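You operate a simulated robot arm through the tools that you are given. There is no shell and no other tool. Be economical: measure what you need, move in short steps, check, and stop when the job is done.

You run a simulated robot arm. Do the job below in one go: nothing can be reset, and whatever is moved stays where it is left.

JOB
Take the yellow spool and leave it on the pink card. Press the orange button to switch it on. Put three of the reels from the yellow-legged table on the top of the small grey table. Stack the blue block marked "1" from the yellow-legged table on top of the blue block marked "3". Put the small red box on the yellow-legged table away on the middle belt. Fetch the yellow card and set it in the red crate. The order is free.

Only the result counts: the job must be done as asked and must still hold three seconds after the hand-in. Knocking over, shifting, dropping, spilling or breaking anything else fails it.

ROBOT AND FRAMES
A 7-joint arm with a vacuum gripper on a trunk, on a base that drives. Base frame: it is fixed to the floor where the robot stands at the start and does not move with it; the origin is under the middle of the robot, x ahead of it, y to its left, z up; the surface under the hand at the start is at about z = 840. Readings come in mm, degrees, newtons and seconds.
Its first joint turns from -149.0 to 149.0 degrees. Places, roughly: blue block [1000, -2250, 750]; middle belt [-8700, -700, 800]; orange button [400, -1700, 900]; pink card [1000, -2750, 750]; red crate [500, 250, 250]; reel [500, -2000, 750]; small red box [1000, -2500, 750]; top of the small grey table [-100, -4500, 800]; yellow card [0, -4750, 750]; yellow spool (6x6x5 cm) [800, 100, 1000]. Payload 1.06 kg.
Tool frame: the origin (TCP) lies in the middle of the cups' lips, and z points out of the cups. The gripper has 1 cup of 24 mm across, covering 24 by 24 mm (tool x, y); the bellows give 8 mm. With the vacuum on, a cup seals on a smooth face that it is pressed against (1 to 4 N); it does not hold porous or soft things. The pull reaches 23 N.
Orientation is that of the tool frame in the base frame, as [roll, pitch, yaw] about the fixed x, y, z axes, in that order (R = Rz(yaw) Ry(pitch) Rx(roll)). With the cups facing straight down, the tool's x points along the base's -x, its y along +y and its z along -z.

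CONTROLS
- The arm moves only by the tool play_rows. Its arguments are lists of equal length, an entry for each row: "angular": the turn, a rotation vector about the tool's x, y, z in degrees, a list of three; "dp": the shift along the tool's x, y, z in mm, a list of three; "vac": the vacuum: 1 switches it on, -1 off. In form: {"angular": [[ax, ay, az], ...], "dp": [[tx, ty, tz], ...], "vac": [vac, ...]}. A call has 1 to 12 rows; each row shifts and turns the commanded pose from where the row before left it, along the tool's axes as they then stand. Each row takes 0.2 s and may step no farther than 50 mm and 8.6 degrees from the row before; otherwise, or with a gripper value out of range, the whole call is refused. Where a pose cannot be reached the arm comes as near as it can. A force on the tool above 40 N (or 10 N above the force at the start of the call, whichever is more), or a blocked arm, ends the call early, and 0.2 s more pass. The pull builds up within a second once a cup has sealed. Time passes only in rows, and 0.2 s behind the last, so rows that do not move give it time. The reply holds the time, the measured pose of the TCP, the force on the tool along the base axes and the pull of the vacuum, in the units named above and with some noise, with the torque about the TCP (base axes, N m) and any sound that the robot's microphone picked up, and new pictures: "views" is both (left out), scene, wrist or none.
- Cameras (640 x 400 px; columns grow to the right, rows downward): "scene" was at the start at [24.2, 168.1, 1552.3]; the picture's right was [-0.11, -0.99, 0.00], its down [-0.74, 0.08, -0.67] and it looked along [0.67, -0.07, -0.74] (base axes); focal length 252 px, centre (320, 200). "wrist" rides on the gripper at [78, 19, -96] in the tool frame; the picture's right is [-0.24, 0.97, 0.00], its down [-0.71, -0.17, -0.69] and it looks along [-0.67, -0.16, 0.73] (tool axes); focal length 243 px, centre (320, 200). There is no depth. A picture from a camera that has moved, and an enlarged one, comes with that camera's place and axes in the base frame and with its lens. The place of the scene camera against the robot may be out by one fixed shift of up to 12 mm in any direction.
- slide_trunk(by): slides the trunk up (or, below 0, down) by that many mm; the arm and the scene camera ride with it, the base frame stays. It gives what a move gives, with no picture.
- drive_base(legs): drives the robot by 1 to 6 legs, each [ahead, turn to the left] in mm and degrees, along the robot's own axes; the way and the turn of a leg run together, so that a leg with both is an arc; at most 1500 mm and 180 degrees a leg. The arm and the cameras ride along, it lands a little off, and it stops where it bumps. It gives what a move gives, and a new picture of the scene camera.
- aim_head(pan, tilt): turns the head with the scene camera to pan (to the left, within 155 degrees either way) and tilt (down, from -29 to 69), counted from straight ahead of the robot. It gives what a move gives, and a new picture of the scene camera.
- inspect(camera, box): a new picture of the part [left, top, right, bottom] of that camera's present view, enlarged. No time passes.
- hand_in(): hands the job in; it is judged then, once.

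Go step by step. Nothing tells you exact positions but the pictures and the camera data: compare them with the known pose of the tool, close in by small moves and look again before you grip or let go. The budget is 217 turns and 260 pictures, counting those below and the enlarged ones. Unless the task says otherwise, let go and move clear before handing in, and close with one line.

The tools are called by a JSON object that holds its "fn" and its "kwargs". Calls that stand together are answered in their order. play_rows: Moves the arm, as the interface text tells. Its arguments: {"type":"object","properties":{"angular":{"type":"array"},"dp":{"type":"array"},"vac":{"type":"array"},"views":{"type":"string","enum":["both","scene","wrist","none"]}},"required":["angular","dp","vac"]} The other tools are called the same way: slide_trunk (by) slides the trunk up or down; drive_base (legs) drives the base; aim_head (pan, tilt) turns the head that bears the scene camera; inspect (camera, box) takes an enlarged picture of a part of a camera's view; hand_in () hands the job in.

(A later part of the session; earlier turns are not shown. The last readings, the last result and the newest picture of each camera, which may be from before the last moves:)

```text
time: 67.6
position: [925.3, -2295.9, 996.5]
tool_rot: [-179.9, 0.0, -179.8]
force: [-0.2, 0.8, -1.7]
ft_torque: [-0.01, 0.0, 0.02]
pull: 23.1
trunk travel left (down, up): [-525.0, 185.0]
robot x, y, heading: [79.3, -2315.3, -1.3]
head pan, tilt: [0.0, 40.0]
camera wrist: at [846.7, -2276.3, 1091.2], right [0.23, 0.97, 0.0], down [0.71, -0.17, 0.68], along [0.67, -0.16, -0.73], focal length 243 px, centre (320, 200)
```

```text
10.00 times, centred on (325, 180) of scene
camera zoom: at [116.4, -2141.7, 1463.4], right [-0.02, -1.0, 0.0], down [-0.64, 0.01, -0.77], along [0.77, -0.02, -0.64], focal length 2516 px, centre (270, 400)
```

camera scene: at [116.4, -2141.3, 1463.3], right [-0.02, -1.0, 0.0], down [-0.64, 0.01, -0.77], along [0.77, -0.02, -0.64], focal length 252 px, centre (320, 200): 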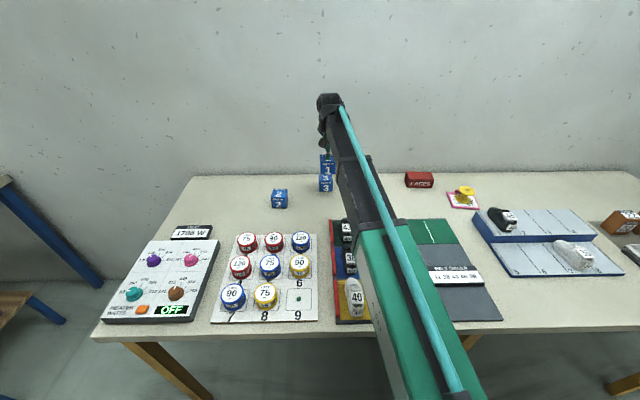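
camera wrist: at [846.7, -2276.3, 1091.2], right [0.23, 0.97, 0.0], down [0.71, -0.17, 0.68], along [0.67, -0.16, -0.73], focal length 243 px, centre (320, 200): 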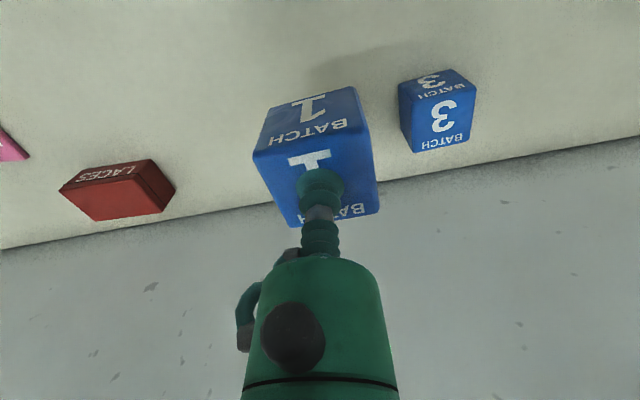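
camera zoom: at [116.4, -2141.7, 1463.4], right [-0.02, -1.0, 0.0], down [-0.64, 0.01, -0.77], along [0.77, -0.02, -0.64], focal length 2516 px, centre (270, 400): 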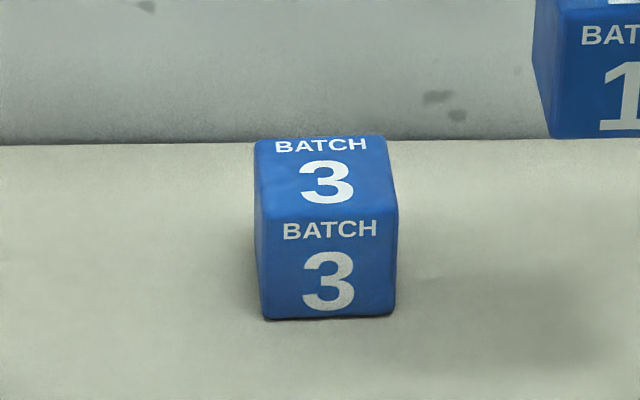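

Block 3's top centre is near (976, -2190, 874). I'll move over it and lower to just above it.

{"fn": "play_rows", "kwargs": {"angular": [[0, 0, 0], [0, 0, 0], [0, 0, 0], [0, 0, 0], [0, 0, 0]], "dp": [[-17, 35.3, 0], [-17, 35.3, 0], [-17, 35.3, 0], [0, 0, 30], [0, 0, 20]], "vac": [1, 1, 1, 1, 1], "views": "wrist"}}

{"fn": "inspect", "kwargs": {"camera": "scene", "box": [275, 140, 375, 200]}}

```text
time: 68.8
position: [977.4, -2186.6, 947.0]
tool_rot: [-180.0, 0.0, -179.9]
force: [-0.6, 0.2, -1.9]
ft_torque: [-0.03, 0.02, 0.0]
pull: 23.4
trunk travel left (down, up): [-525.0, 185.0]
robot x, y, heading: [82.1, -2316.6, -1.1]
head pan, tilt: [0.0, 40.0]
camera wrist: at [898.8, -2167.3, 1042.9], right [0.23, 0.97, 0.0], down [0.71, -0.17, 0.68], along [0.67, -0.16, -0.73], focal length 243 px, centre (320, 200)
```

wrist: 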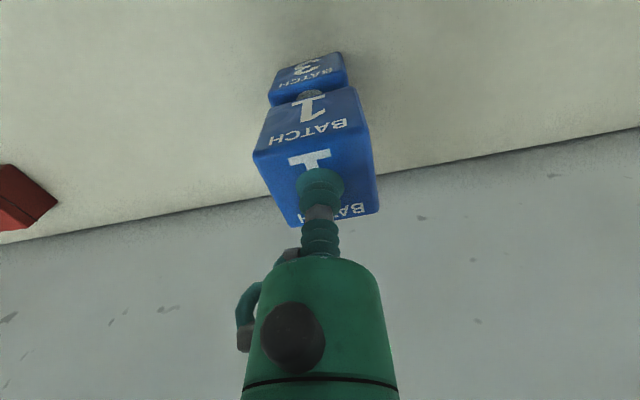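

```text
6.40 times, centred on (325, 170) of scene
camera zoom: at [116.5, -2141.7, 1463.4], right [-0.02, -1.0, 0.0], down [-0.64, 0.01, -0.77], along [0.77, -0.02, -0.64], focal length 1610 px, centre (288, 392)
```

zoom: 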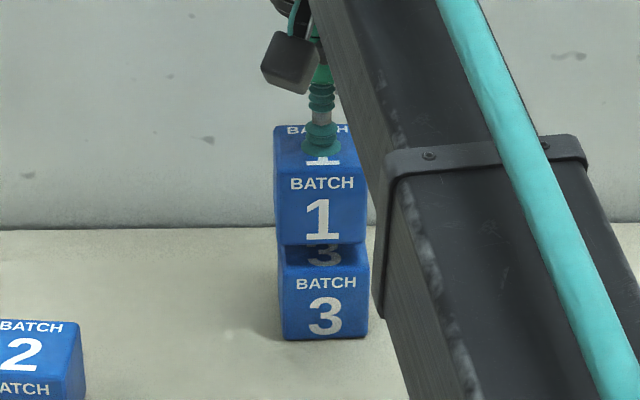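

The alignment looks good. I'll shift 2 mm and lower in small steps.

{"fn": "play_rows", "kwargs": {"angular": [[0, 0, 0], [0, 0, 0], [0, 0, 0], [0, 0, 0]], "dp": [[1, -3, 5], [0, 0, 4], [0, 0, 4], [0, 0, 0]], "vac": [1, 1, 1, 1], "views": "none"}}

{"fn": "inspect", "kwargs": {"camera": "scene", "box": [275, 140, 375, 200]}}

```text
time: 69.8
position: [976.6, -2189.5, 933.3]
tool_rot: [179.9, 0.1, -179.9]
force: [-0.4, 0.4, -1.0]
ft_torque: [0.01, 0.03, 0.0]
pull: 22.8
trunk travel left (down, up): [-525.0, 185.0]
robot x, y, heading: [80.7, -2317.6, -1.3]
head pan, tilt: [0.0, 40.0]
```

```text
6.40 times, centred on (325, 170) of scene
camera zoom: at [116.5, -2141.6, 1463.4], right [-0.02, -1.0, 0.0], down [-0.64, 0.01, -0.77], along [0.77, -0.02, -0.64], focal length 1610 px, centre (288, 392)
```

zoom: 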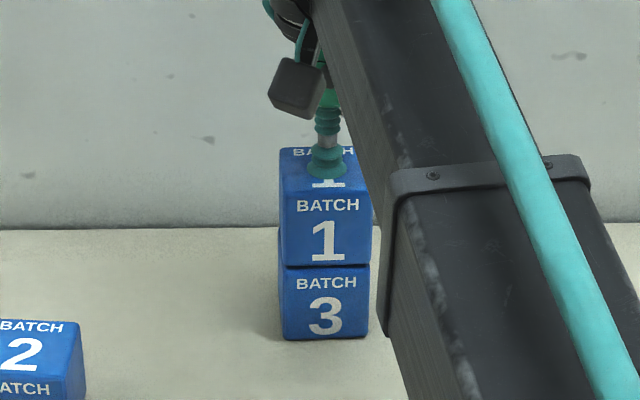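

{"fn": "play_rows", "kwargs": {"angular": [[0, 0, 0], [0, 0, 0], [0, 0, 0]], "dp": [[0, 1, 3], [0, 0, 2], [0, 0, 0]], "vac": [1, 1, 1], "views": "none"}}

```text
time: 70.6
position: [975.8, -2189.7, 929.1]
tool_rot: [-180.0, 0.1, -179.9]
force: [5.0, -1.5, 17.1]
ft_torque: [0.0, 0.01, 0.0]
pull: 23.0
trunk travel left (down, up): [-525.0, 185.0]
robot x, y, heading: [81.4, -2315.0, -1.1]
head pan, tilt: [0.0, 40.0]
```

Contact was made. I'll release, wait, rise and check.

{"fn": "play_rows", "kwargs": {"angular": [[0, 0, 0], [0, 0, 0], [0, 0, 0], [0, 0, 0], [0, 0, 0], [0, 0, 0], [0, 0, 0], [0, 0, 0]], "dp": [[0, 0, -2], [0, 0, 0], [0, 0, 0], [0, 0, 0], [0, 0, 0], [0, 0, -5], [0, 0, -15], [0, 0, -50]], "vac": [-1, -1, -1, -1, -1, -1, -1, -1], "views": "wrist"}}

{"fn": "inspect", "kwargs": {"camera": "scene", "box": [275, 140, 375, 200]}}

```text
time: 72.4
position: [976.2, -2187.0, 1000.6]
tool_rot: [-180.0, 0.0, -180.0]
force: [0.3, 0.2, 0.5]
ft_torque: [0.02, 0.01, 0.02]
pull: 0.1
trunk travel left (down, up): [-525.0, 185.0]
robot x, y, heading: [81.6, -2317.6, -1.2]
head pan, tilt: [0.0, 40.0]
camera wrist: at [897.3, -2168.9, 1095.9], right [0.23, 0.97, 0.0], down [0.71, -0.17, 0.68], along [0.67, -0.16, -0.73], focal length 243 px, centre (320, 200)
```

wrist: 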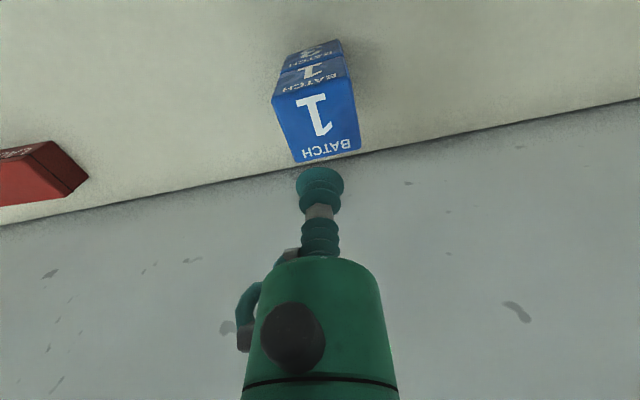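

```text
6.40 times, centred on (325, 170) of scene
camera zoom: at [116.3, -2141.6, 1463.3], right [-0.02, -1.0, 0.0], down [-0.64, 0.01, -0.77], along [0.77, -0.02, -0.64], focal length 1610 px, centre (288, 392)
```

zoom: 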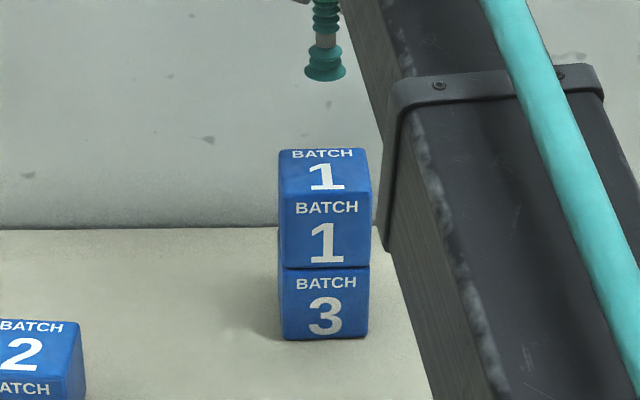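

Blocks 1 and 3 are stacked squarely. Now the orange button, near (444, -1707): I'll move over there at a safe height.

{"fn": "play_rows", "kwargs": {"angular": [[0, 0, 0], [0, 0, 0], [0, 0, 0], [0, 0, 0], [0, 0, 0], [0, 0, 0], [0, 0, 0], [0, 0, 0], [0, 0, 0], [0, 0, 0], [0, 0, 0], [0, 0, 0]], "dp": [[36, 32, 0], [36, 32, 0], [36, 32, 0], [36, 32, 0], [36, 32, 0], [36, 32, 0], [36, 32, 0], [36, 32, 0], [36, 32, 0], [36, 32, 0], [36, 32, 0], [36, 32, 0]], "vac": [-1, -1, -1, -1, -1, -1, -1, -1, -1, -1, -1, -1], "views": "none"}}

{"fn": "play_rows", "kwargs": {"angular": [[0, 0, 0], [0, 0, 0]], "dp": [[36, 35, 0], [36, 35, 0]], "vac": [-1, -1]}}

```text
time: 75.0
position: [541.0, -1804.3, 1000.1]
tool_rot: [-180.0, -0.1, -179.9]
force: [-0.2, -0.3, 0.8]
ft_torque: [0.02, -0.01, -0.03]
pull: 0.0
trunk travel left (down, up): [-525.0, 185.0]
robot x, y, heading: [83.7, -2318.1, -1.3]
head pan, tilt: [0.0, 40.0]
```

```text
refused: row 1 steps farther than a row can; nothing moved
```

{"fn": "play_rows", "kwargs": {"angular": [[0, 0, 0], [0, 0, 0], [0, 0, 0]], "dp": [[33, 32, 0], [33, 32, 0], [33, 32, 0]], "vac": [-1, -1, -1]}}

{"fn": "inspect", "kwargs": {"camera": "scene", "box": [100, 220, 260, 330]}}

```text
time: 75.8
position: [441.6, -1709.2, 1003.7]
tool_rot: [180.0, 0.0, -179.8]
force: [0.8, -0.1, -0.4]
ft_torque: [-0.03, 0.0, 0.0]
pull: 0.0
trunk travel left (down, up): [-525.0, 185.0]
robot x, y, heading: [80.8, -2315.8, -0.9]
head pan, tilt: [0.0, 40.0]
camera scene: at [116.3, -2141.4, 1463.4], right [-0.02, -1.0, 0.0], down [-0.64, 0.01, -0.77], along [0.77, -0.02, -0.64], focal length 252 px, centre (320, 200)
camera wrist: at [363.4, -1690.3, 1098.5], right [0.23, 0.97, 0.0], down [0.71, -0.17, 0.69], along [0.67, -0.16, -0.73], focal length 243 px, centre (320, 200)
```

scene: 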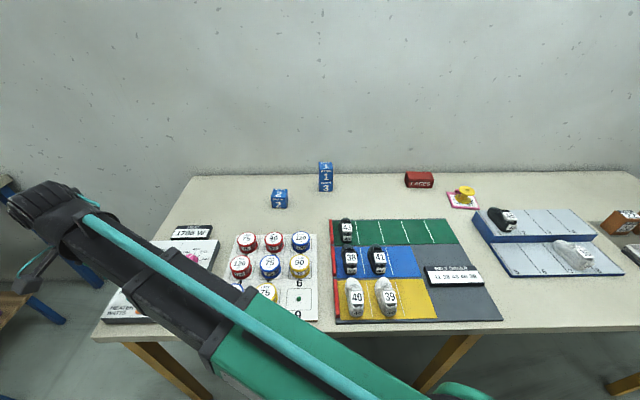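
wrist: 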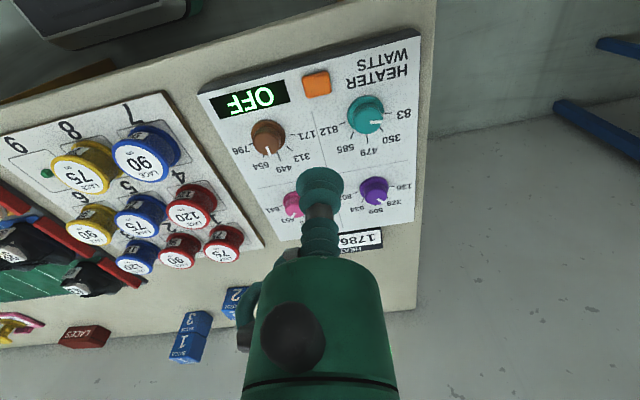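

```text
3.64 times, centred on (180, 275) of scene
camera zoom: at [116.3, -2141.4, 1463.4], right [-0.02, -1.0, 0.0], down [-0.64, 0.01, -0.77], along [0.77, -0.02, -0.64], focal length 915 px, centre (829, -73)
```

zoom: 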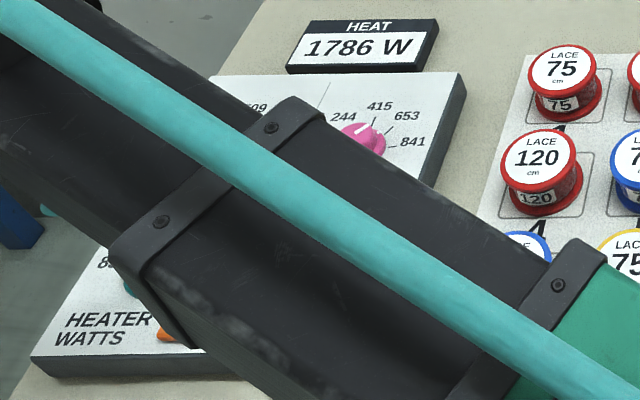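

Both cameras agree on the button at (440, -1711, 851), and the tool is right above it. I'll descend to about 870.

{"fn": "play_rows", "kwargs": {"angular": [[0, 0, 0], [0, 0, 0], [0, 0, 0]], "dp": [[2, -2, 43], [0, 0, 45], [0, 0, 43]], "vac": [-1, -1, -1], "views": "wrist"}}

```text
time: 76.6
position: [440.1, -1709.0, 866.3]
tool_rot: [180.0, -0.1, -179.9]
force: [0.0, -0.2, 0.0]
ft_torque: [0.02, -0.01, -0.02]
pull: 0.0
trunk travel left (down, up): [-525.0, 185.0]
robot x, y, heading: [81.2, -2317.7, -1.3]
head pan, tilt: [0.0, 40.0]
camera wrist: at [361.0, -1690.2, 962.1], right [0.23, 0.97, 0.0], down [0.71, -0.17, 0.69], along [0.67, -0.16, -0.73], focal length 243 px, centre (320, 200)
```

wrist: 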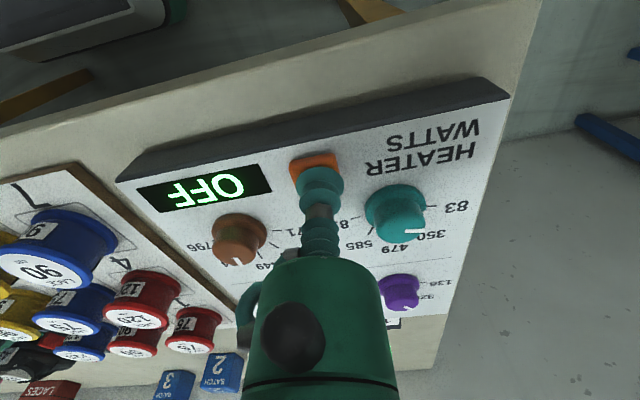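

{"fn": "play_rows", "kwargs": {"angular": [[0, 0, 0], [0, 0, 0], [0, 0, 0], [0, 0, 0]], "dp": [[3, -2, 6], [0, 0, 5], [0, 0, 4], [0, 0, 3]], "vac": [-1, -1, -1, -1], "views": "wrist"}}

```text
time: 77.6
position: [438.3, -1714.2, 850.5]
tool_rot: [-180.0, 0.0, -179.8]
force: [-0.5, 1.6, 3.2]
ft_torque: [-0.04, 0.0, 0.04]
pull: 0.0
trunk travel left (down, up): [-525.0, 185.0]
robot x, y, heading: [81.9, -2318.3, -1.2]
head pan, tilt: [0.0, 40.0]
heard: click
camera wrist: at [359.0, -1695.0, 946.2], right [0.23, 0.97, 0.0], down [0.71, -0.17, 0.69], along [0.67, -0.16, -0.73], focal length 243 px, centre (320, 200)
```

wrist: 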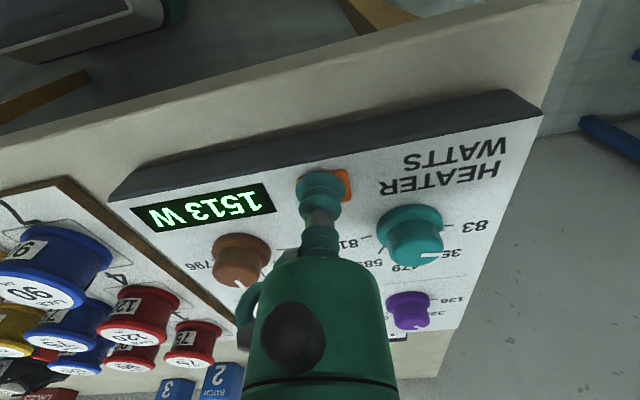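

It clicked, and the display now shows 1513 W, so it is on. I'll rise and move towards the reels.

{"fn": "play_rows", "kwargs": {"angular": [[0, 0, 0], [0, 0, 0], [0, 0, 0], [0, 0, 0], [0, 0, 0], [0, 0, 0], [0, 0, 0], [0, 0, 0]], "dp": [[0, 0, -30], [0, 0, -48], [0, 0, -48], [0, 0, -24], [-20, -45, 0], [-20, -45, 0], [-20, -45, 0], [-20, -45, 0]], "vac": [-1, -1, -1, -1, -1, -1, -1, -1]}}

```text
time: 79.4
position: [518.4, -1895.6, 1002.0]
tool_rot: [180.0, 0.0, -179.8]
force: [0.6, -0.3, 1.1]
ft_torque: [0.02, 0.03, -0.05]
pull: 0.2
trunk travel left (down, up): [-525.0, 185.0]
robot x, y, heading: [80.7, -2318.8, -1.1]
head pan, tilt: [0.0, 40.0]
camera scene: at [116.3, -2141.7, 1463.4], right [-0.02, -1.0, 0.0], down [-0.64, 0.01, -0.77], along [0.77, -0.02, -0.64], focal length 252 px, centre (320, 200)
camera wrist: at [440.5, -1876.0, 1098.0], right [0.23, 0.97, 0.0], down [0.71, -0.17, 0.69], along [0.67, -0.16, -0.73], focal length 243 px, centre (320, 200)
```

scene: 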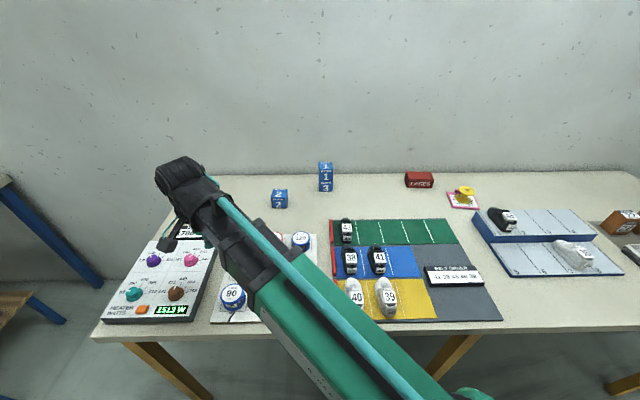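
wrist: 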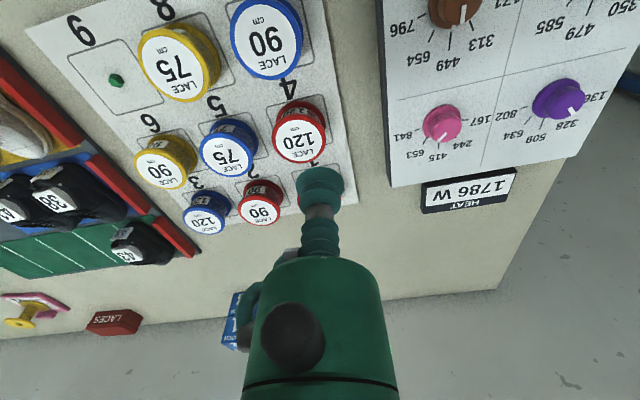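

Reel 4 (red 120) has its top at about (560, -1929, 852). I'll move above it.

{"fn": "play_rows", "kwargs": {"angular": [[0, 0, 0], [0, 0, 0], [0, 0, 0], [0, 0, 0]], "dp": [[-21, -17, 20], [-21, -17, 20], [0, 0, 35], [0, 0, 30]], "vac": [-1, -1, -1, -1], "views": "wrist"}}

{"fn": "inspect", "kwargs": {"camera": "wrist", "box": [220, 60, 400, 200]}}

```text
time: 80.4
position: [560.9, -1928.3, 895.1]
tool_rot: [-179.9, 0.1, -180.0]
force: [0.0, 0.0, -0.2]
ft_torque: [0.0, 0.0, -0.02]
pull: 0.1
trunk travel left (down, up): [-525.0, 185.0]
robot x, y, heading: [81.9, -2318.9, -1.2]
head pan, tilt: [0.0, 40.0]
camera wrist: at [482.5, -1909.4, 990.0], right [0.23, 0.97, 0.0], down [0.71, -0.17, 0.69], along [0.67, -0.16, -0.73], focal length 243 px, centre (320, 200)
```

wrist: 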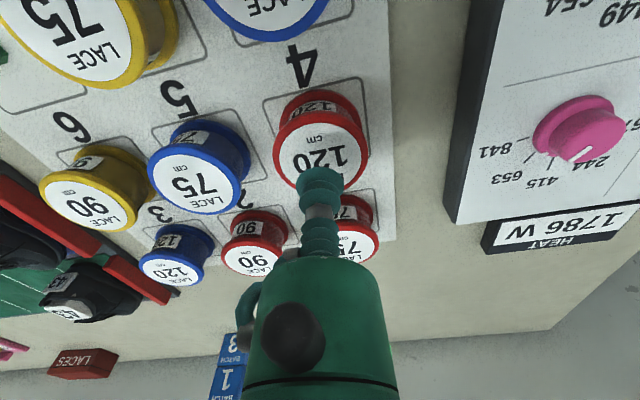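

```text
2.86 times, centred on (310, 130) of wrist
camera zoom: at [482.5, -1909.4, 990.0], right [0.23, 0.97, 0.0], down [0.71, -0.17, 0.69], along [0.67, -0.16, -0.73], focal length 693 px, centre (349, 400)
```

zoom: 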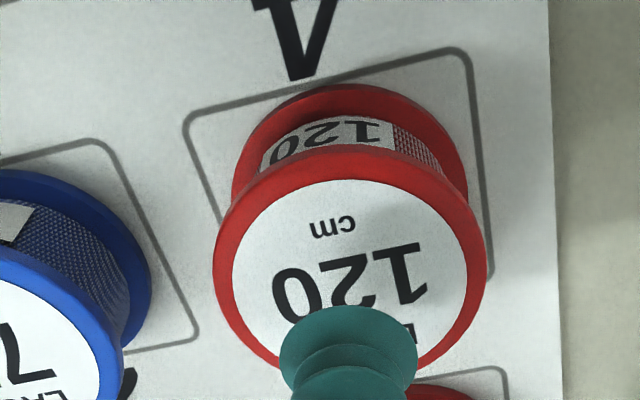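

{"fn": "play_rows", "kwargs": {"angular": [[0, 0, 0], [0, 0, 0], [0, 0, 0], [0, 0, 0], [0, 0, 0], [0, 0, 0], [0, 0, 0]], "dp": [[-6, -1, 20], [0, 0, 12], [0, 0, 5], [0, 0, 4], [0, 0, 3], [0, 0, 2], [0, 0, 0]], "vac": [1, 1, 1, 1, 1, 1, 1], "views": "none"}}

```text
time: 81.4
position: [568.6, -1930.1, 859.4]
tool_rot: [179.8, 0.4, 179.9]
force: [-2.0, -0.4, 21.0]
ft_torque: [-0.08, 0.06, 0.03]
pull: 22.5
trunk travel left (down, up): [-525.0, 185.0]
robot x, y, heading: [81.3, -2314.1, -1.3]
head pan, tilt: [0.0, 40.0]
stopped in row 5: the force on the tool passed its limit at 46 N (the readings are from after the stop); the commanded pose is now the measured one
```

It sealed, with the top a bit higher than I took it to be. I'll lift straight up.

{"fn": "play_rows", "kwargs": {"angular": [[0, 0, 0], [0, 0, 0], [0, 0, 0], [0, 0, 0], [0, 0, 0], [0, 0, 0]], "dp": [[0, 0, -4], [0, 0, -8], [0, 0, -20], [0, 0, -40], [0, 0, -40], [0, 0, -40]], "vac": [1, 1, 1, 1, 1, 1], "views": "both"}}

```text
time: 82.8
position: [570.6, -1928.2, 1008.9]
tool_rot: [179.7, 0.3, -179.9]
force: [-0.3, -0.1, -0.4]
ft_torque: [0.02, 0.01, 0.0]
pull: 22.2
trunk travel left (down, up): [-525.0, 185.0]
robot x, y, heading: [79.2, -2315.7, -1.1]
head pan, tilt: [0.0, 40.0]
camera scene: at [116.5, -2141.6, 1463.3], right [-0.02, -1.0, 0.0], down [-0.64, 0.01, -0.77], along [0.77, -0.02, -0.64], focal length 252 px, centre (320, 200)
camera wrist: at [490.1, -1909.7, 1104.1], right [0.23, 0.97, 0.0], down [0.7, -0.17, 0.69], along [0.67, -0.16, -0.73], focal length 243 px, centre (320, 200)
```

scene: 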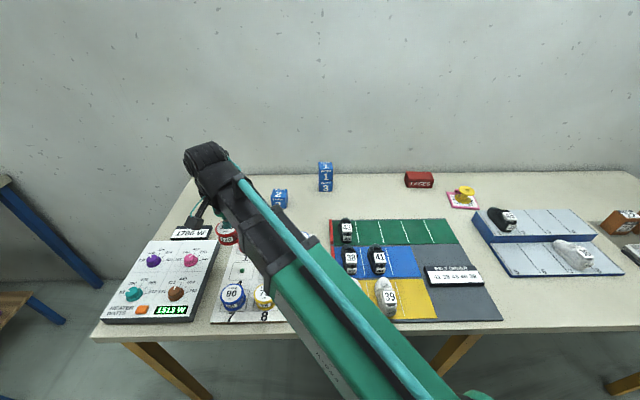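
wrist: 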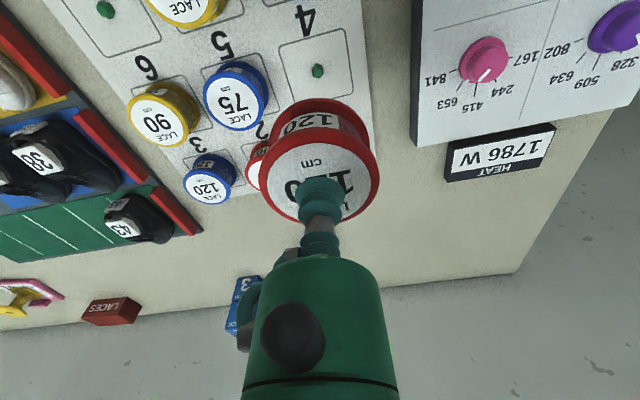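

The reel is held; it came off its stud cleanly. I'll back off and drive to the small grey table, stopping short to look.

{"fn": "drive_base", "kwargs": {"legs": [[-250, 0], [0, -89], [1150, 0]]}}

```text
time: 93.7
position: [294.3, -3915.1, 1007.5]
tool_rot: [179.8, 0.3, 93.6]
force: [-0.3, 0.6, -0.1]
ft_torque: [0.0, -0.02, -0.01]
pull: 23.2
trunk travel left (down, up): [-525.0, 185.0]
robot x, y, heading: [-120.8, -3451.6, -87.9]
head pan, tilt: [0.0, 40.0]
camera scene: at [39.0, -3479.0, 1463.4], right [-1.0, -0.04, 0.0], down [-0.02, 0.64, -0.77], along [0.03, -0.77, -0.64], focal length 252 px, centre (320, 200)
```

scene: 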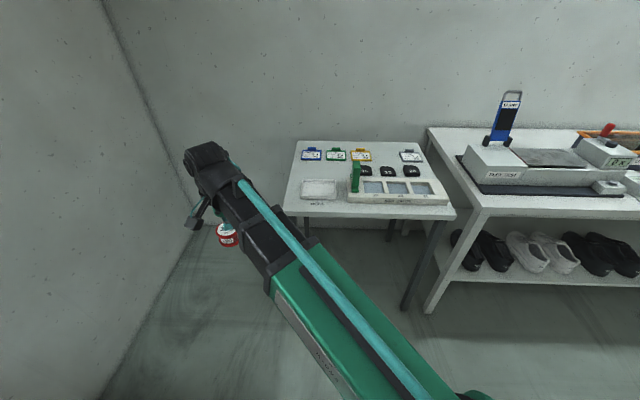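

{"fn": "inspect", "kwargs": {"camera": "scene", "box": [270, 130, 470, 230]}}

```text
3.20 times, centred on (370, 180) of scene
camera zoom: at [39.0, -3479.0, 1463.4], right [-1.0, -0.04, 0.0], down [-0.02, 0.64, -0.77], along [0.03, -0.77, -0.64], focal length 805 px, centre (160, 264)
```

zoom: 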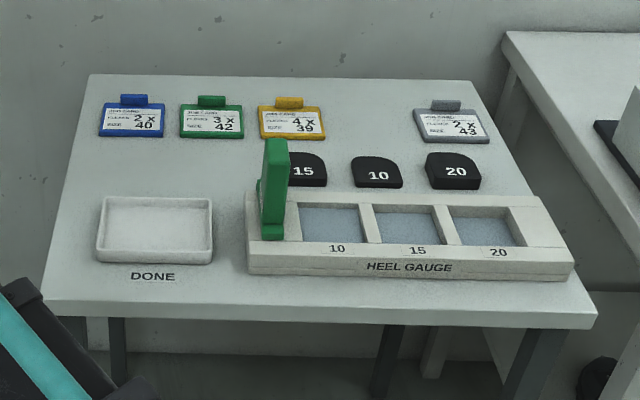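

This table holds the job cards, with free space between the cards and the tray, at about y = -4490 and x from 150 to -10. I'll drive forward 395 mm.

{"fn": "drive_base", "kwargs": {"legs": [[395, -2]]}}

```text
time: 96.1
position: [287.7, -4313.2, 1007.6]
tool_rot: [179.8, 0.3, 91.6]
force: [-0.2, 0.3, -1.6]
ft_torque: [0.0, 0.0, -0.02]
pull: 22.8
trunk travel left (down, up): [-525.0, 185.0]
robot x, y, heading: [-114.2, -3835.1, -89.8]
head pan, tilt: [0.0, 40.0]
camera scene: at [46.3, -3869.0, 1463.4], right [-1.0, -0.01, 0.0], down [0.0, 0.64, -0.77], along [0.0, -0.77, -0.64], focal length 252 px, centre (320, 200)
```

scene: 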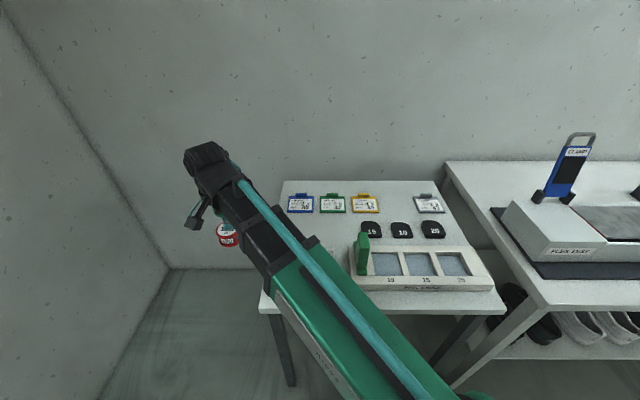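

Next I'll move the reel to above spot A at about (140, -4490).

{"fn": "play_rows", "kwargs": {"angular": [[0, 0, 1.6], [0, 0, 0], [0, 0, 0], [0, 0, 0], [0, 0, 0], [0, 0, 0]], "dp": [[0, 0, 0], [-35, -29, 0], [-35, -29, 0], [-35, -29, 0], [-35, -29, 10], [-35, -29, 15]], "vac": [1, 1, 1, 1, 1, 1]}}

{"fn": "inspect", "kwargs": {"camera": "scene", "box": [240, 170, 440, 300]}}

```text
time: 97.5
position: [143.6, -4487.6, 982.1]
tool_rot: [179.8, 0.3, 90.0]
force: [0.3, -0.1, 0.2]
ft_torque: [-0.02, 0.0, -0.02]
pull: 22.9
trunk travel left (down, up): [-525.0, 185.0]
robot x, y, heading: [-114.2, -3833.6, -90.0]
head pan, tilt: [0.0, 40.0]
camera scene: at [46.2, -3869.0, 1463.4], right [-1.0, -0.01, 0.0], down [0.0, 0.64, -0.77], along [0.0, -0.77, -0.64], focal length 252 px, centre (320, 200)
camera wrist: at [161.3, -4409.0, 1078.1], right [0.97, -0.23, 0.0], down [-0.17, -0.7, 0.69], along [-0.16, -0.67, -0.73], focal length 243 px, centre (320, 200)
```

scene: 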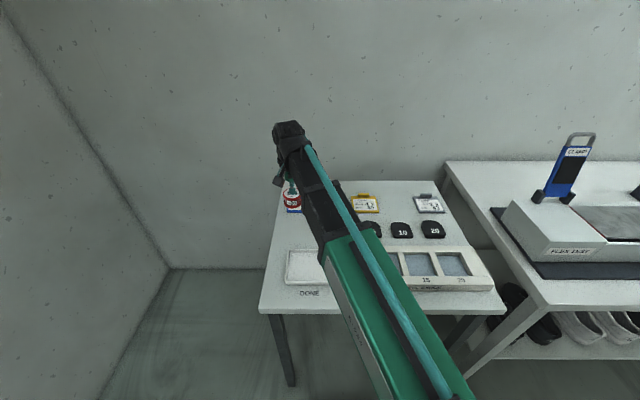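
wrist: 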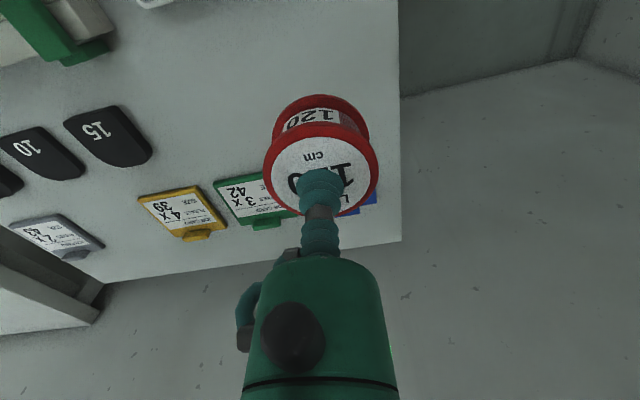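

```text
3.08 times, centred on (340, 235) of scene
camera zoom: at [46.2, -3869.0, 1463.4], right [-1.0, -0.01, 0.0], down [0.0, 0.64, -0.77], along [0.0, -0.77, -0.64], focal length 774 px, centre (258, 92)
```

zoom: 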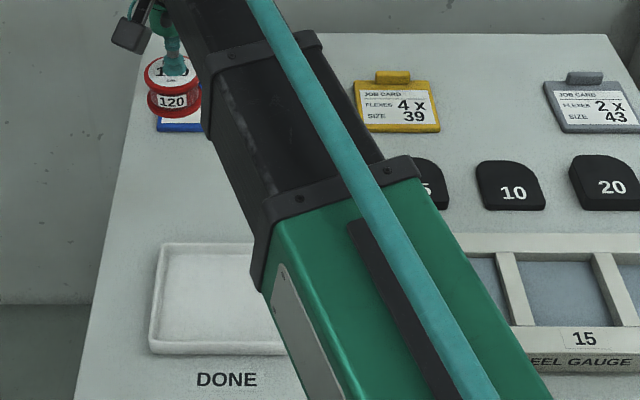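

The table top appears to be at about 795, and spot A (144, -4495) is clear of card, tray and edge. I'll descend part of the way and look.

{"fn": "play_rows", "kwargs": {"angular": [[0, 0, 0], [0, 0, 0]], "dp": [[-4, 0, 48], [-4, 0, 45]], "vac": [1, 1], "views": "wrist"}}

{"fn": "inspect", "kwargs": {"camera": "scene", "box": [240, 170, 440, 300]}}

```text
time: 98.1
position: [141.9, -4495.4, 891.1]
tool_rot: [179.7, 0.3, 90.0]
force: [0.0, -0.9, -0.7]
ft_torque: [0.01, -0.01, -0.01]
pull: 22.3
trunk travel left (down, up): [-525.0, 185.0]
robot x, y, heading: [-114.5, -3837.2, -89.7]
head pan, tilt: [0.0, 40.0]
camera wrist: at [161.1, -4416.5, 986.2], right [0.97, -0.23, 0.0], down [-0.17, -0.7, 0.69], along [-0.16, -0.67, -0.73], focal length 243 px, centre (320, 200)
```

wrist: 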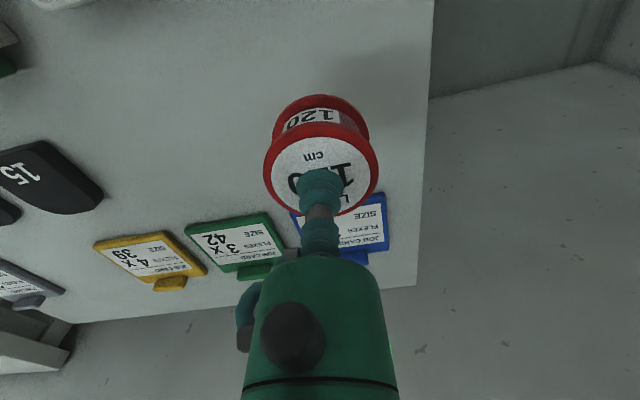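

```text
3.08 times, centred on (340, 235) of scene
camera zoom: at [46.3, -3869.1, 1463.4], right [-1.0, -0.01, 0.0], down [0.0, 0.64, -0.77], along [0.0, -0.77, -0.64], focal length 774 px, centre (258, 92)
```

zoom: 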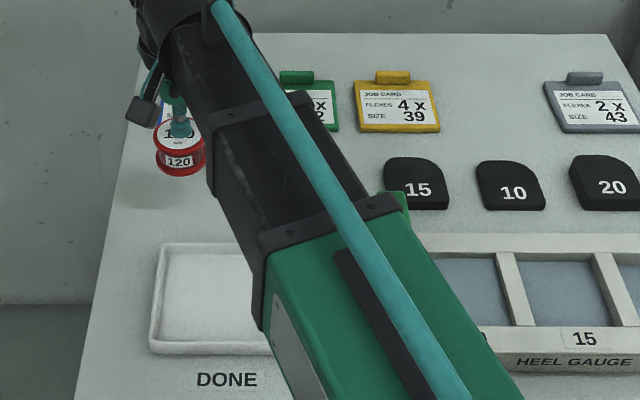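

{"fn": "play_rows", "kwargs": {"angular": [[0, 0, 0], [0, 0, 0], [0, 0, 0], [0, 0, 0], [0, 0, 0], [0, 0, 0]], "dp": [[0, 0, 15], [0, 0, 10], [0, 0, 5], [0, 0, 4], [0, 0, 4], [0, 0, 3]], "vac": [1, 1, 1, 1, 1, 1], "views": "wrist"}}

```text
time: 99.5
position: [142.2, -4497.7, 849.2]
tool_rot: [179.9, 0.4, 89.9]
force: [-0.8, 0.1, -0.6]
ft_torque: [-0.03, 0.0, 0.0]
pull: 23.2
trunk travel left (down, up): [-525.0, 185.0]
robot x, y, heading: [-115.1, -3835.4, -89.6]
head pan, tilt: [0.0, 40.0]
camera wrist: at [160.5, -4418.3, 944.4], right [0.97, -0.24, 0.0], down [-0.17, -0.7, 0.69], along [-0.16, -0.67, -0.73], focal length 243 px, centre (320, 200)
```

wrist: 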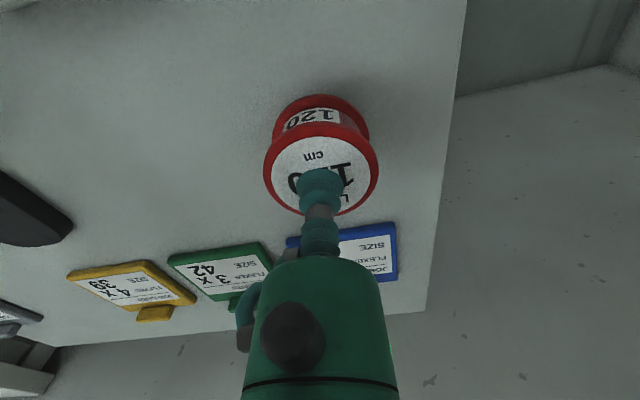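

{"fn": "play_rows", "kwargs": {"angular": [[0, 0, 0], [0, 0, 0], [0, 0, 0], [0, 0, 0]], "dp": [[0, 0, 3], [0, 0, 3], [0, 0, 3], [0, 0, 0]], "vac": [1, 1, 1, 1], "views": "none"}}

```text
time: 100.5
position: [143.8, -4498.0, 840.0]
tool_rot: [179.7, 0.4, 89.9]
force: [-0.7, -0.3, -0.1]
ft_torque: [0.0, 0.01, 0.0]
pull: 23.0
trunk travel left (down, up): [-525.0, 185.0]
robot x, y, heading: [-114.4, -3836.4, -89.4]
head pan, tilt: [0.0, 40.0]
```

{"fn": "play_rows", "kwargs": {"angular": [[0, 0, 0], [0, 0, 0], [0, 0, 0]], "dp": [[0, 0, 3], [0, 0, 3], [0, 0, 0]], "vac": [1, 1, 1], "views": "none"}}

{"fn": "inspect", "kwargs": {"camera": "scene", "box": [260, 180, 340, 230]}}

```text
time: 101.3
position: [142.7, -4497.6, 834.7]
tool_rot: [179.8, 0.3, 90.0]
force: [2.9, -6.4, 17.5]
ft_torque: [0.1, 0.02, 0.0]
pull: 22.7
trunk travel left (down, up): [-525.0, 185.0]
robot x, y, heading: [-112.6, -3839.7, -89.5]
head pan, tilt: [0.0, 40.0]
```

```text
8.00 times, centred on (300, 205) of scene
camera zoom: at [46.0, -3868.0, 1463.6], right [-1.0, -0.01, 0.0], down [0.0, 0.64, -0.77], along [0.0, -0.77, -0.64], focal length 2012 px, centre (480, 160)
```

zoom: 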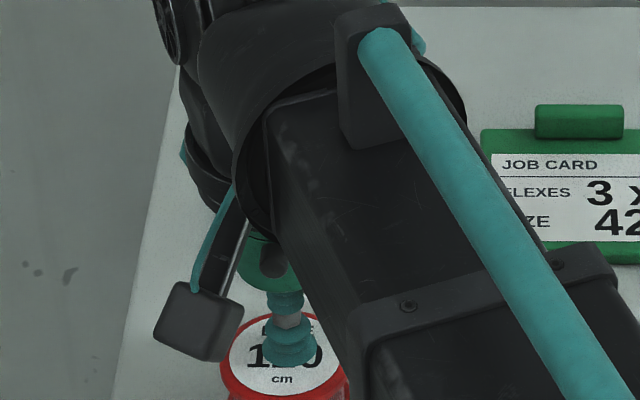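

It is down on the table. I'll release and rise.

{"fn": "play_rows", "kwargs": {"angular": [[0, 0, 0], [0, 0, 0], [0, 0, 0], [0, 0, 0], [0, 0, 0], [0, 0, 0], [0, 0, 0], [0, 0, 0], [0, 0, 0]], "dp": [[0, 0, -2], [0, 0, 0], [0, 0, 0], [0, 0, 0], [0, 0, 0], [0, 0, -5], [0, 0, -20], [0, 0, -48], [0, 0, -48]], "vac": [-1, -1, -1, -1, -1, -1, -1, -1, -1], "views": "both"}}

```text
time: 103.3
position: [144.4, -4498.0, 956.4]
tool_rot: [179.8, 0.3, 90.0]
force: [-0.6, -1.2, -0.3]
ft_torque: [-0.03, 0.01, -0.01]
pull: 0.0
trunk travel left (down, up): [-525.0, 185.0]
robot x, y, heading: [-115.3, -3835.6, -89.9]
head pan, tilt: [0.0, 40.0]
camera scene: at [46.3, -3868.8, 1463.3], right [-1.0, -0.01, 0.0], down [0.0, 0.64, -0.77], along [0.0, -0.77, -0.64], focal length 252 px, centre (320, 200)
camera wrist: at [162.6, -4418.8, 1050.4], right [0.97, -0.24, 0.0], down [-0.17, -0.7, 0.69], along [-0.16, -0.67, -0.73], focal length 243 px, centre (320, 200)
```

scene: 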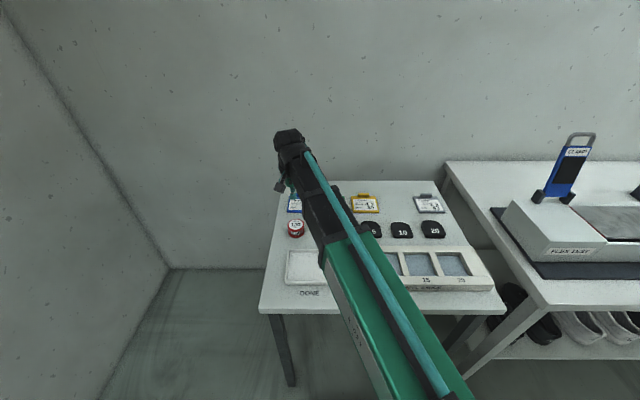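
wrist: 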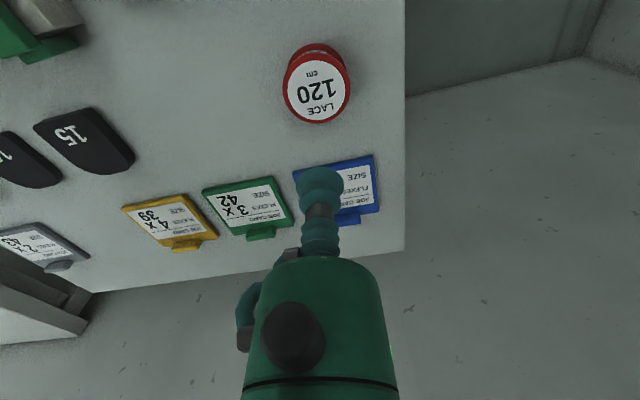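

The reel stands well at spot A. I'll reverse to the yellow-legged table for the second reel.

{"fn": "drive_base", "kwargs": {"legs": [[-1500, 0], [0, 89.5], [190, 0]]}}

```text
time: 115.7
position: [701.9, -2055.9, 954.6]
tool_rot: [179.8, 0.3, -177.4]
force: [-0.4, -0.2, -0.1]
ft_torque: [0.02, 0.02, -0.01]
pull: 0.2
trunk travel left (down, up): [-525.0, 185.0]
robot x, y, heading: [52.1, -2340.6, 3.1]
head pan, tilt: [0.0, 40.0]
camera scene: at [75.0, -2164.8, 1463.4], right [0.05, -1.0, 0.0], down [-0.64, -0.03, -0.77], along [0.77, 0.04, -0.64], focal length 252 px, centre (320, 200)
```

scene: 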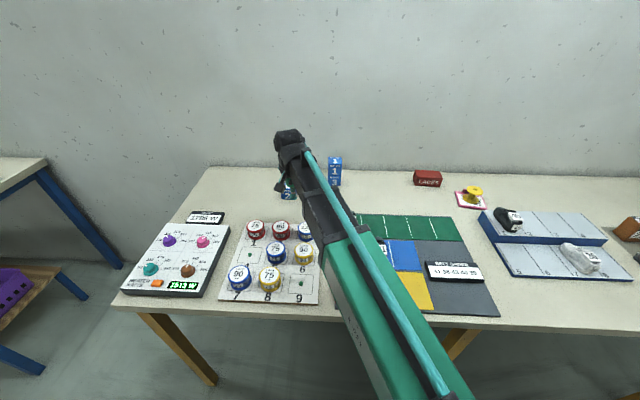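

I'll square the tool and move it over reel 5 (blue 75), near (565, -2011).

{"fn": "play_rows", "kwargs": {"angular": [[0, 0, 2.6], [0, 0, 0], [0, 0, 0], [0, 0, 0], [0, 0, 0]], "dp": [[0, 0, 0], [36, 11, 0], [36, 11, 0], [36, 11, 0], [36, 11, 20]], "vac": [-1, -1, -1, -1, -1], "views": "wrist"}}

{"fn": "inspect", "kwargs": {"camera": "wrist", "box": [220, 60, 400, 200]}}

```text
time: 116.9
position: [558.6, -2010.6, 936.5]
tool_rot: [179.9, 0.3, 179.8]
force: [-0.4, -0.1, -0.5]
ft_torque: [-0.02, 0.02, -0.02]
pull: 0.1
trunk travel left (down, up): [-525.0, 185.0]
robot x, y, heading: [51.0, -2344.4, 2.9]
head pan, tilt: [0.0, 40.0]
camera wrist: at [479.4, -1992.3, 1031.7], right [0.24, 0.97, 0.0], down [0.7, -0.17, 0.69], along [0.67, -0.16, -0.73], focal length 243 px, centre (320, 200)
```

wrist: 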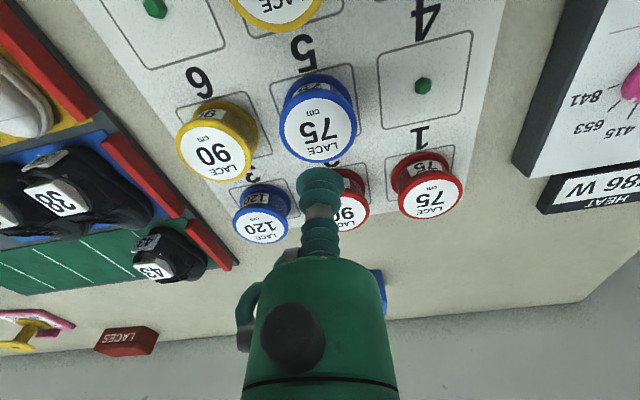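

```text
2.86 times, centred on (310, 130) of wrist
camera zoom: at [479.4, -1992.3, 1031.7], right [0.24, 0.97, 0.0], down [0.7, -0.17, 0.69], along [0.67, -0.16, -0.73], focal length 693 px, centre (349, 400)
```

zoom: 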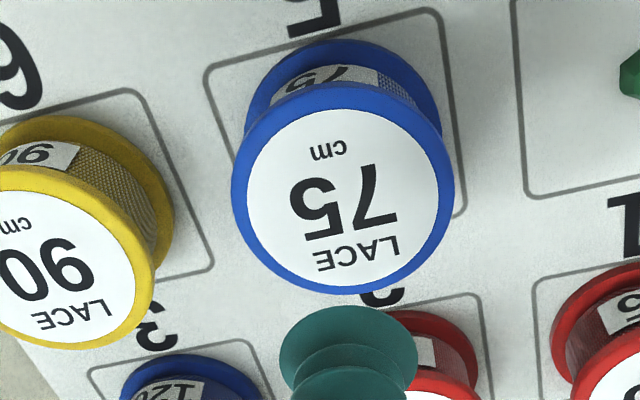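

The centre is at (561, -2013). I'll descend with the vacuum on, in small final steps.

{"fn": "play_rows", "kwargs": {"angular": [[0, 0, 0], [0, 0, 0], [0, 0, 0], [0, 0, 0], [0, 0, 0], [0, 0, 0], [0, 0, 0], [0, 0, 0]], "dp": [[-3, -3, 40], [0, 0, 25], [0, 0, 4], [0, 0, 3], [0, 0, 3], [0, 0, 0], [0, 0, 0], [0, 0, 0]], "vac": [1, 1, 1, 1, 1, 1, 1, 1], "views": "none"}}

```text
time: 118.7
position: [560.9, -2013.9, 860.9]
tool_rot: [179.8, 0.3, 179.9]
force: [1.6, 4.2, 9.9]
ft_torque: [-0.08, 0.05, 0.0]
pull: 22.5
trunk travel left (down, up): [-525.0, 185.0]
robot x, y, heading: [51.7, -2345.9, 3.0]
head pan, tilt: [0.0, 40.0]
```

{"fn": "play_rows", "kwargs": {"angular": [[0, 0, 0], [0, 0, 0], [0, 0, 0], [0, 0, 0], [0, 0, 0], [0, 0, 0]], "dp": [[0, 0, -4], [0, 0, -8], [0, 0, -20], [0, 0, -40], [0, 0, -40], [0, 0, -30]], "vac": [1, 1, 1, 1, 1, 1], "views": "wrist"}}

{"fn": "drive_base", "kwargs": {"legs": [[-170, 0], [0, -93], [1480, 0]]}}

```text
time: 120.1
position: [562.3, -2012.0, 1000.1]
tool_rot: [179.8, 0.3, 180.0]
force: [0.4, 0.2, -0.9]
ft_torque: [-0.01, 0.02, 0.0]
pull: 22.9
trunk travel left (down, up): [-525.0, 185.0]
robot x, y, heading: [52.5, -2344.4, 2.7]
head pan, tilt: [0.0, 40.0]
camera wrist: at [481.6, -1992.4, 1095.3], right [0.24, 0.97, 0.0], down [0.7, -0.17, 0.69], along [0.67, -0.16, -0.73], focal length 243 px, centre (320, 200)
```

wrist: 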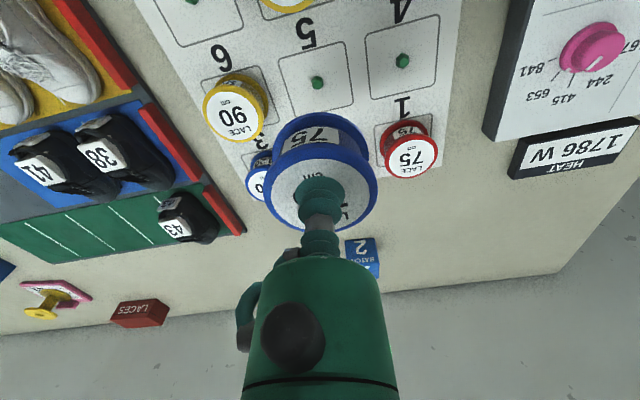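

```text
time: 132.5
position: [114.5, -4354.8, 999.9]
tool_rot: [179.8, 0.3, 84.9]
force: [-0.5, -0.6, -0.3]
ft_torque: [0.04, 0.02, -0.02]
pull: 23.2
trunk travel left (down, up): [-525.0, 185.0]
robot x, y, heading: [-173.3, -3819.9, -92.1]
head pan, tilt: [0.0, 40.0]
camera scene: at [-13.1, -3858.6, 1463.4], right [-1.0, 0.04, 0.0], down [0.02, 0.64, -0.77], along [-0.03, -0.77, -0.64], focal length 252 px, centre (320, 200)
```

scene: 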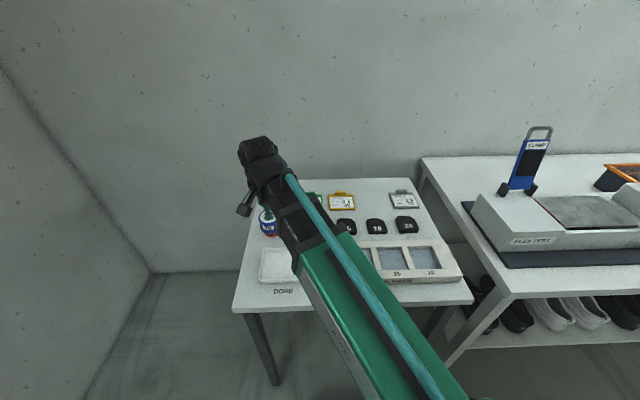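

I'll square the tool and move over spot B at (60, -4498).

{"fn": "play_rows", "kwargs": {"angular": [[0, 0, -5.1], [0, 0, 0], [0, 0, 0], [0, 0, 0], [0, 0, 0]], "dp": [[0, 0, 0], [-36, -14, 20], [-36, -14, 20], [-36, -14, 20], [-36, -14, 20]], "vac": [1, 1, 1, 1, 1], "views": "wrist"}}

{"fn": "inspect", "kwargs": {"camera": "scene", "box": [220, 170, 420, 300]}}

```text
time: 133.7
position: [57.4, -4497.3, 921.6]
tool_rot: [179.8, 0.3, 89.9]
force: [0.4, 0.0, -1.0]
ft_torque: [-0.01, -0.04, 0.03]
pull: 22.9
trunk travel left (down, up): [-525.0, 185.0]
robot x, y, heading: [-171.9, -3818.3, -91.8]
head pan, tilt: [0.0, 40.0]
camera wrist: at [75.0, -4417.9, 1016.7], right [0.97, -0.23, 0.0], down [-0.17, -0.7, 0.69], along [-0.16, -0.67, -0.73], focal length 243 px, centre (320, 200)
```

wrist: 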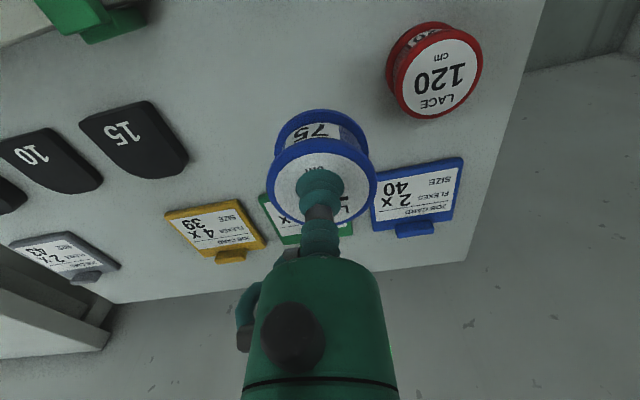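

```text
3.08 times, centred on (320, 235) of scene
camera zoom: at [-13.1, -3858.7, 1463.4], right [-1.0, 0.04, 0.0], down [0.02, 0.64, -0.77], along [-0.03, -0.77, -0.64], focal length 774 px, centre (320, 92)
```

zoom: 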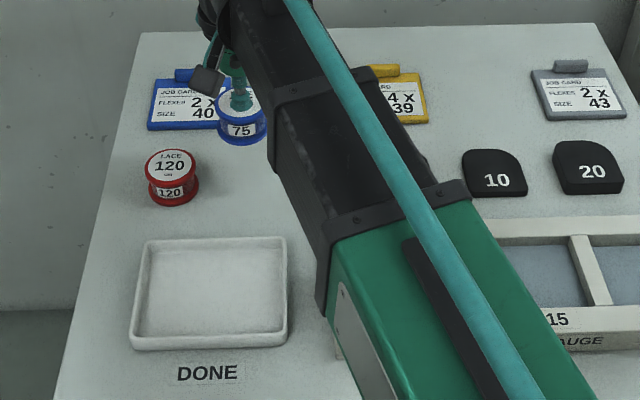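

Clear of everything. I'll lower it now; the release height should be about 836.

{"fn": "play_rows", "kwargs": {"angular": [[0, 0, 0], [0, 0, 0], [0, 0, 0], [0, 0, 0], [0, 0, 0], [0, 0, 0]], "dp": [[0, 0, 45], [0, 0, 30], [0, 0, 5], [0, 0, 3], [0, 0, 3], [0, 0, 0]], "vac": [1, 1, 1, 1, 1, 1], "views": "none"}}

```text
time: 135.1
position: [58.7, -4499.0, 837.6]
tool_rot: [179.9, 0.4, 90.0]
force: [2.0, -4.7, 13.3]
ft_torque: [0.06, 0.05, 0.02]
pull: 23.3
trunk travel left (down, up): [-525.0, 185.0]
robot x, y, heading: [-173.4, -3817.2, -92.1]
head pan, tilt: [0.0, 40.0]
```

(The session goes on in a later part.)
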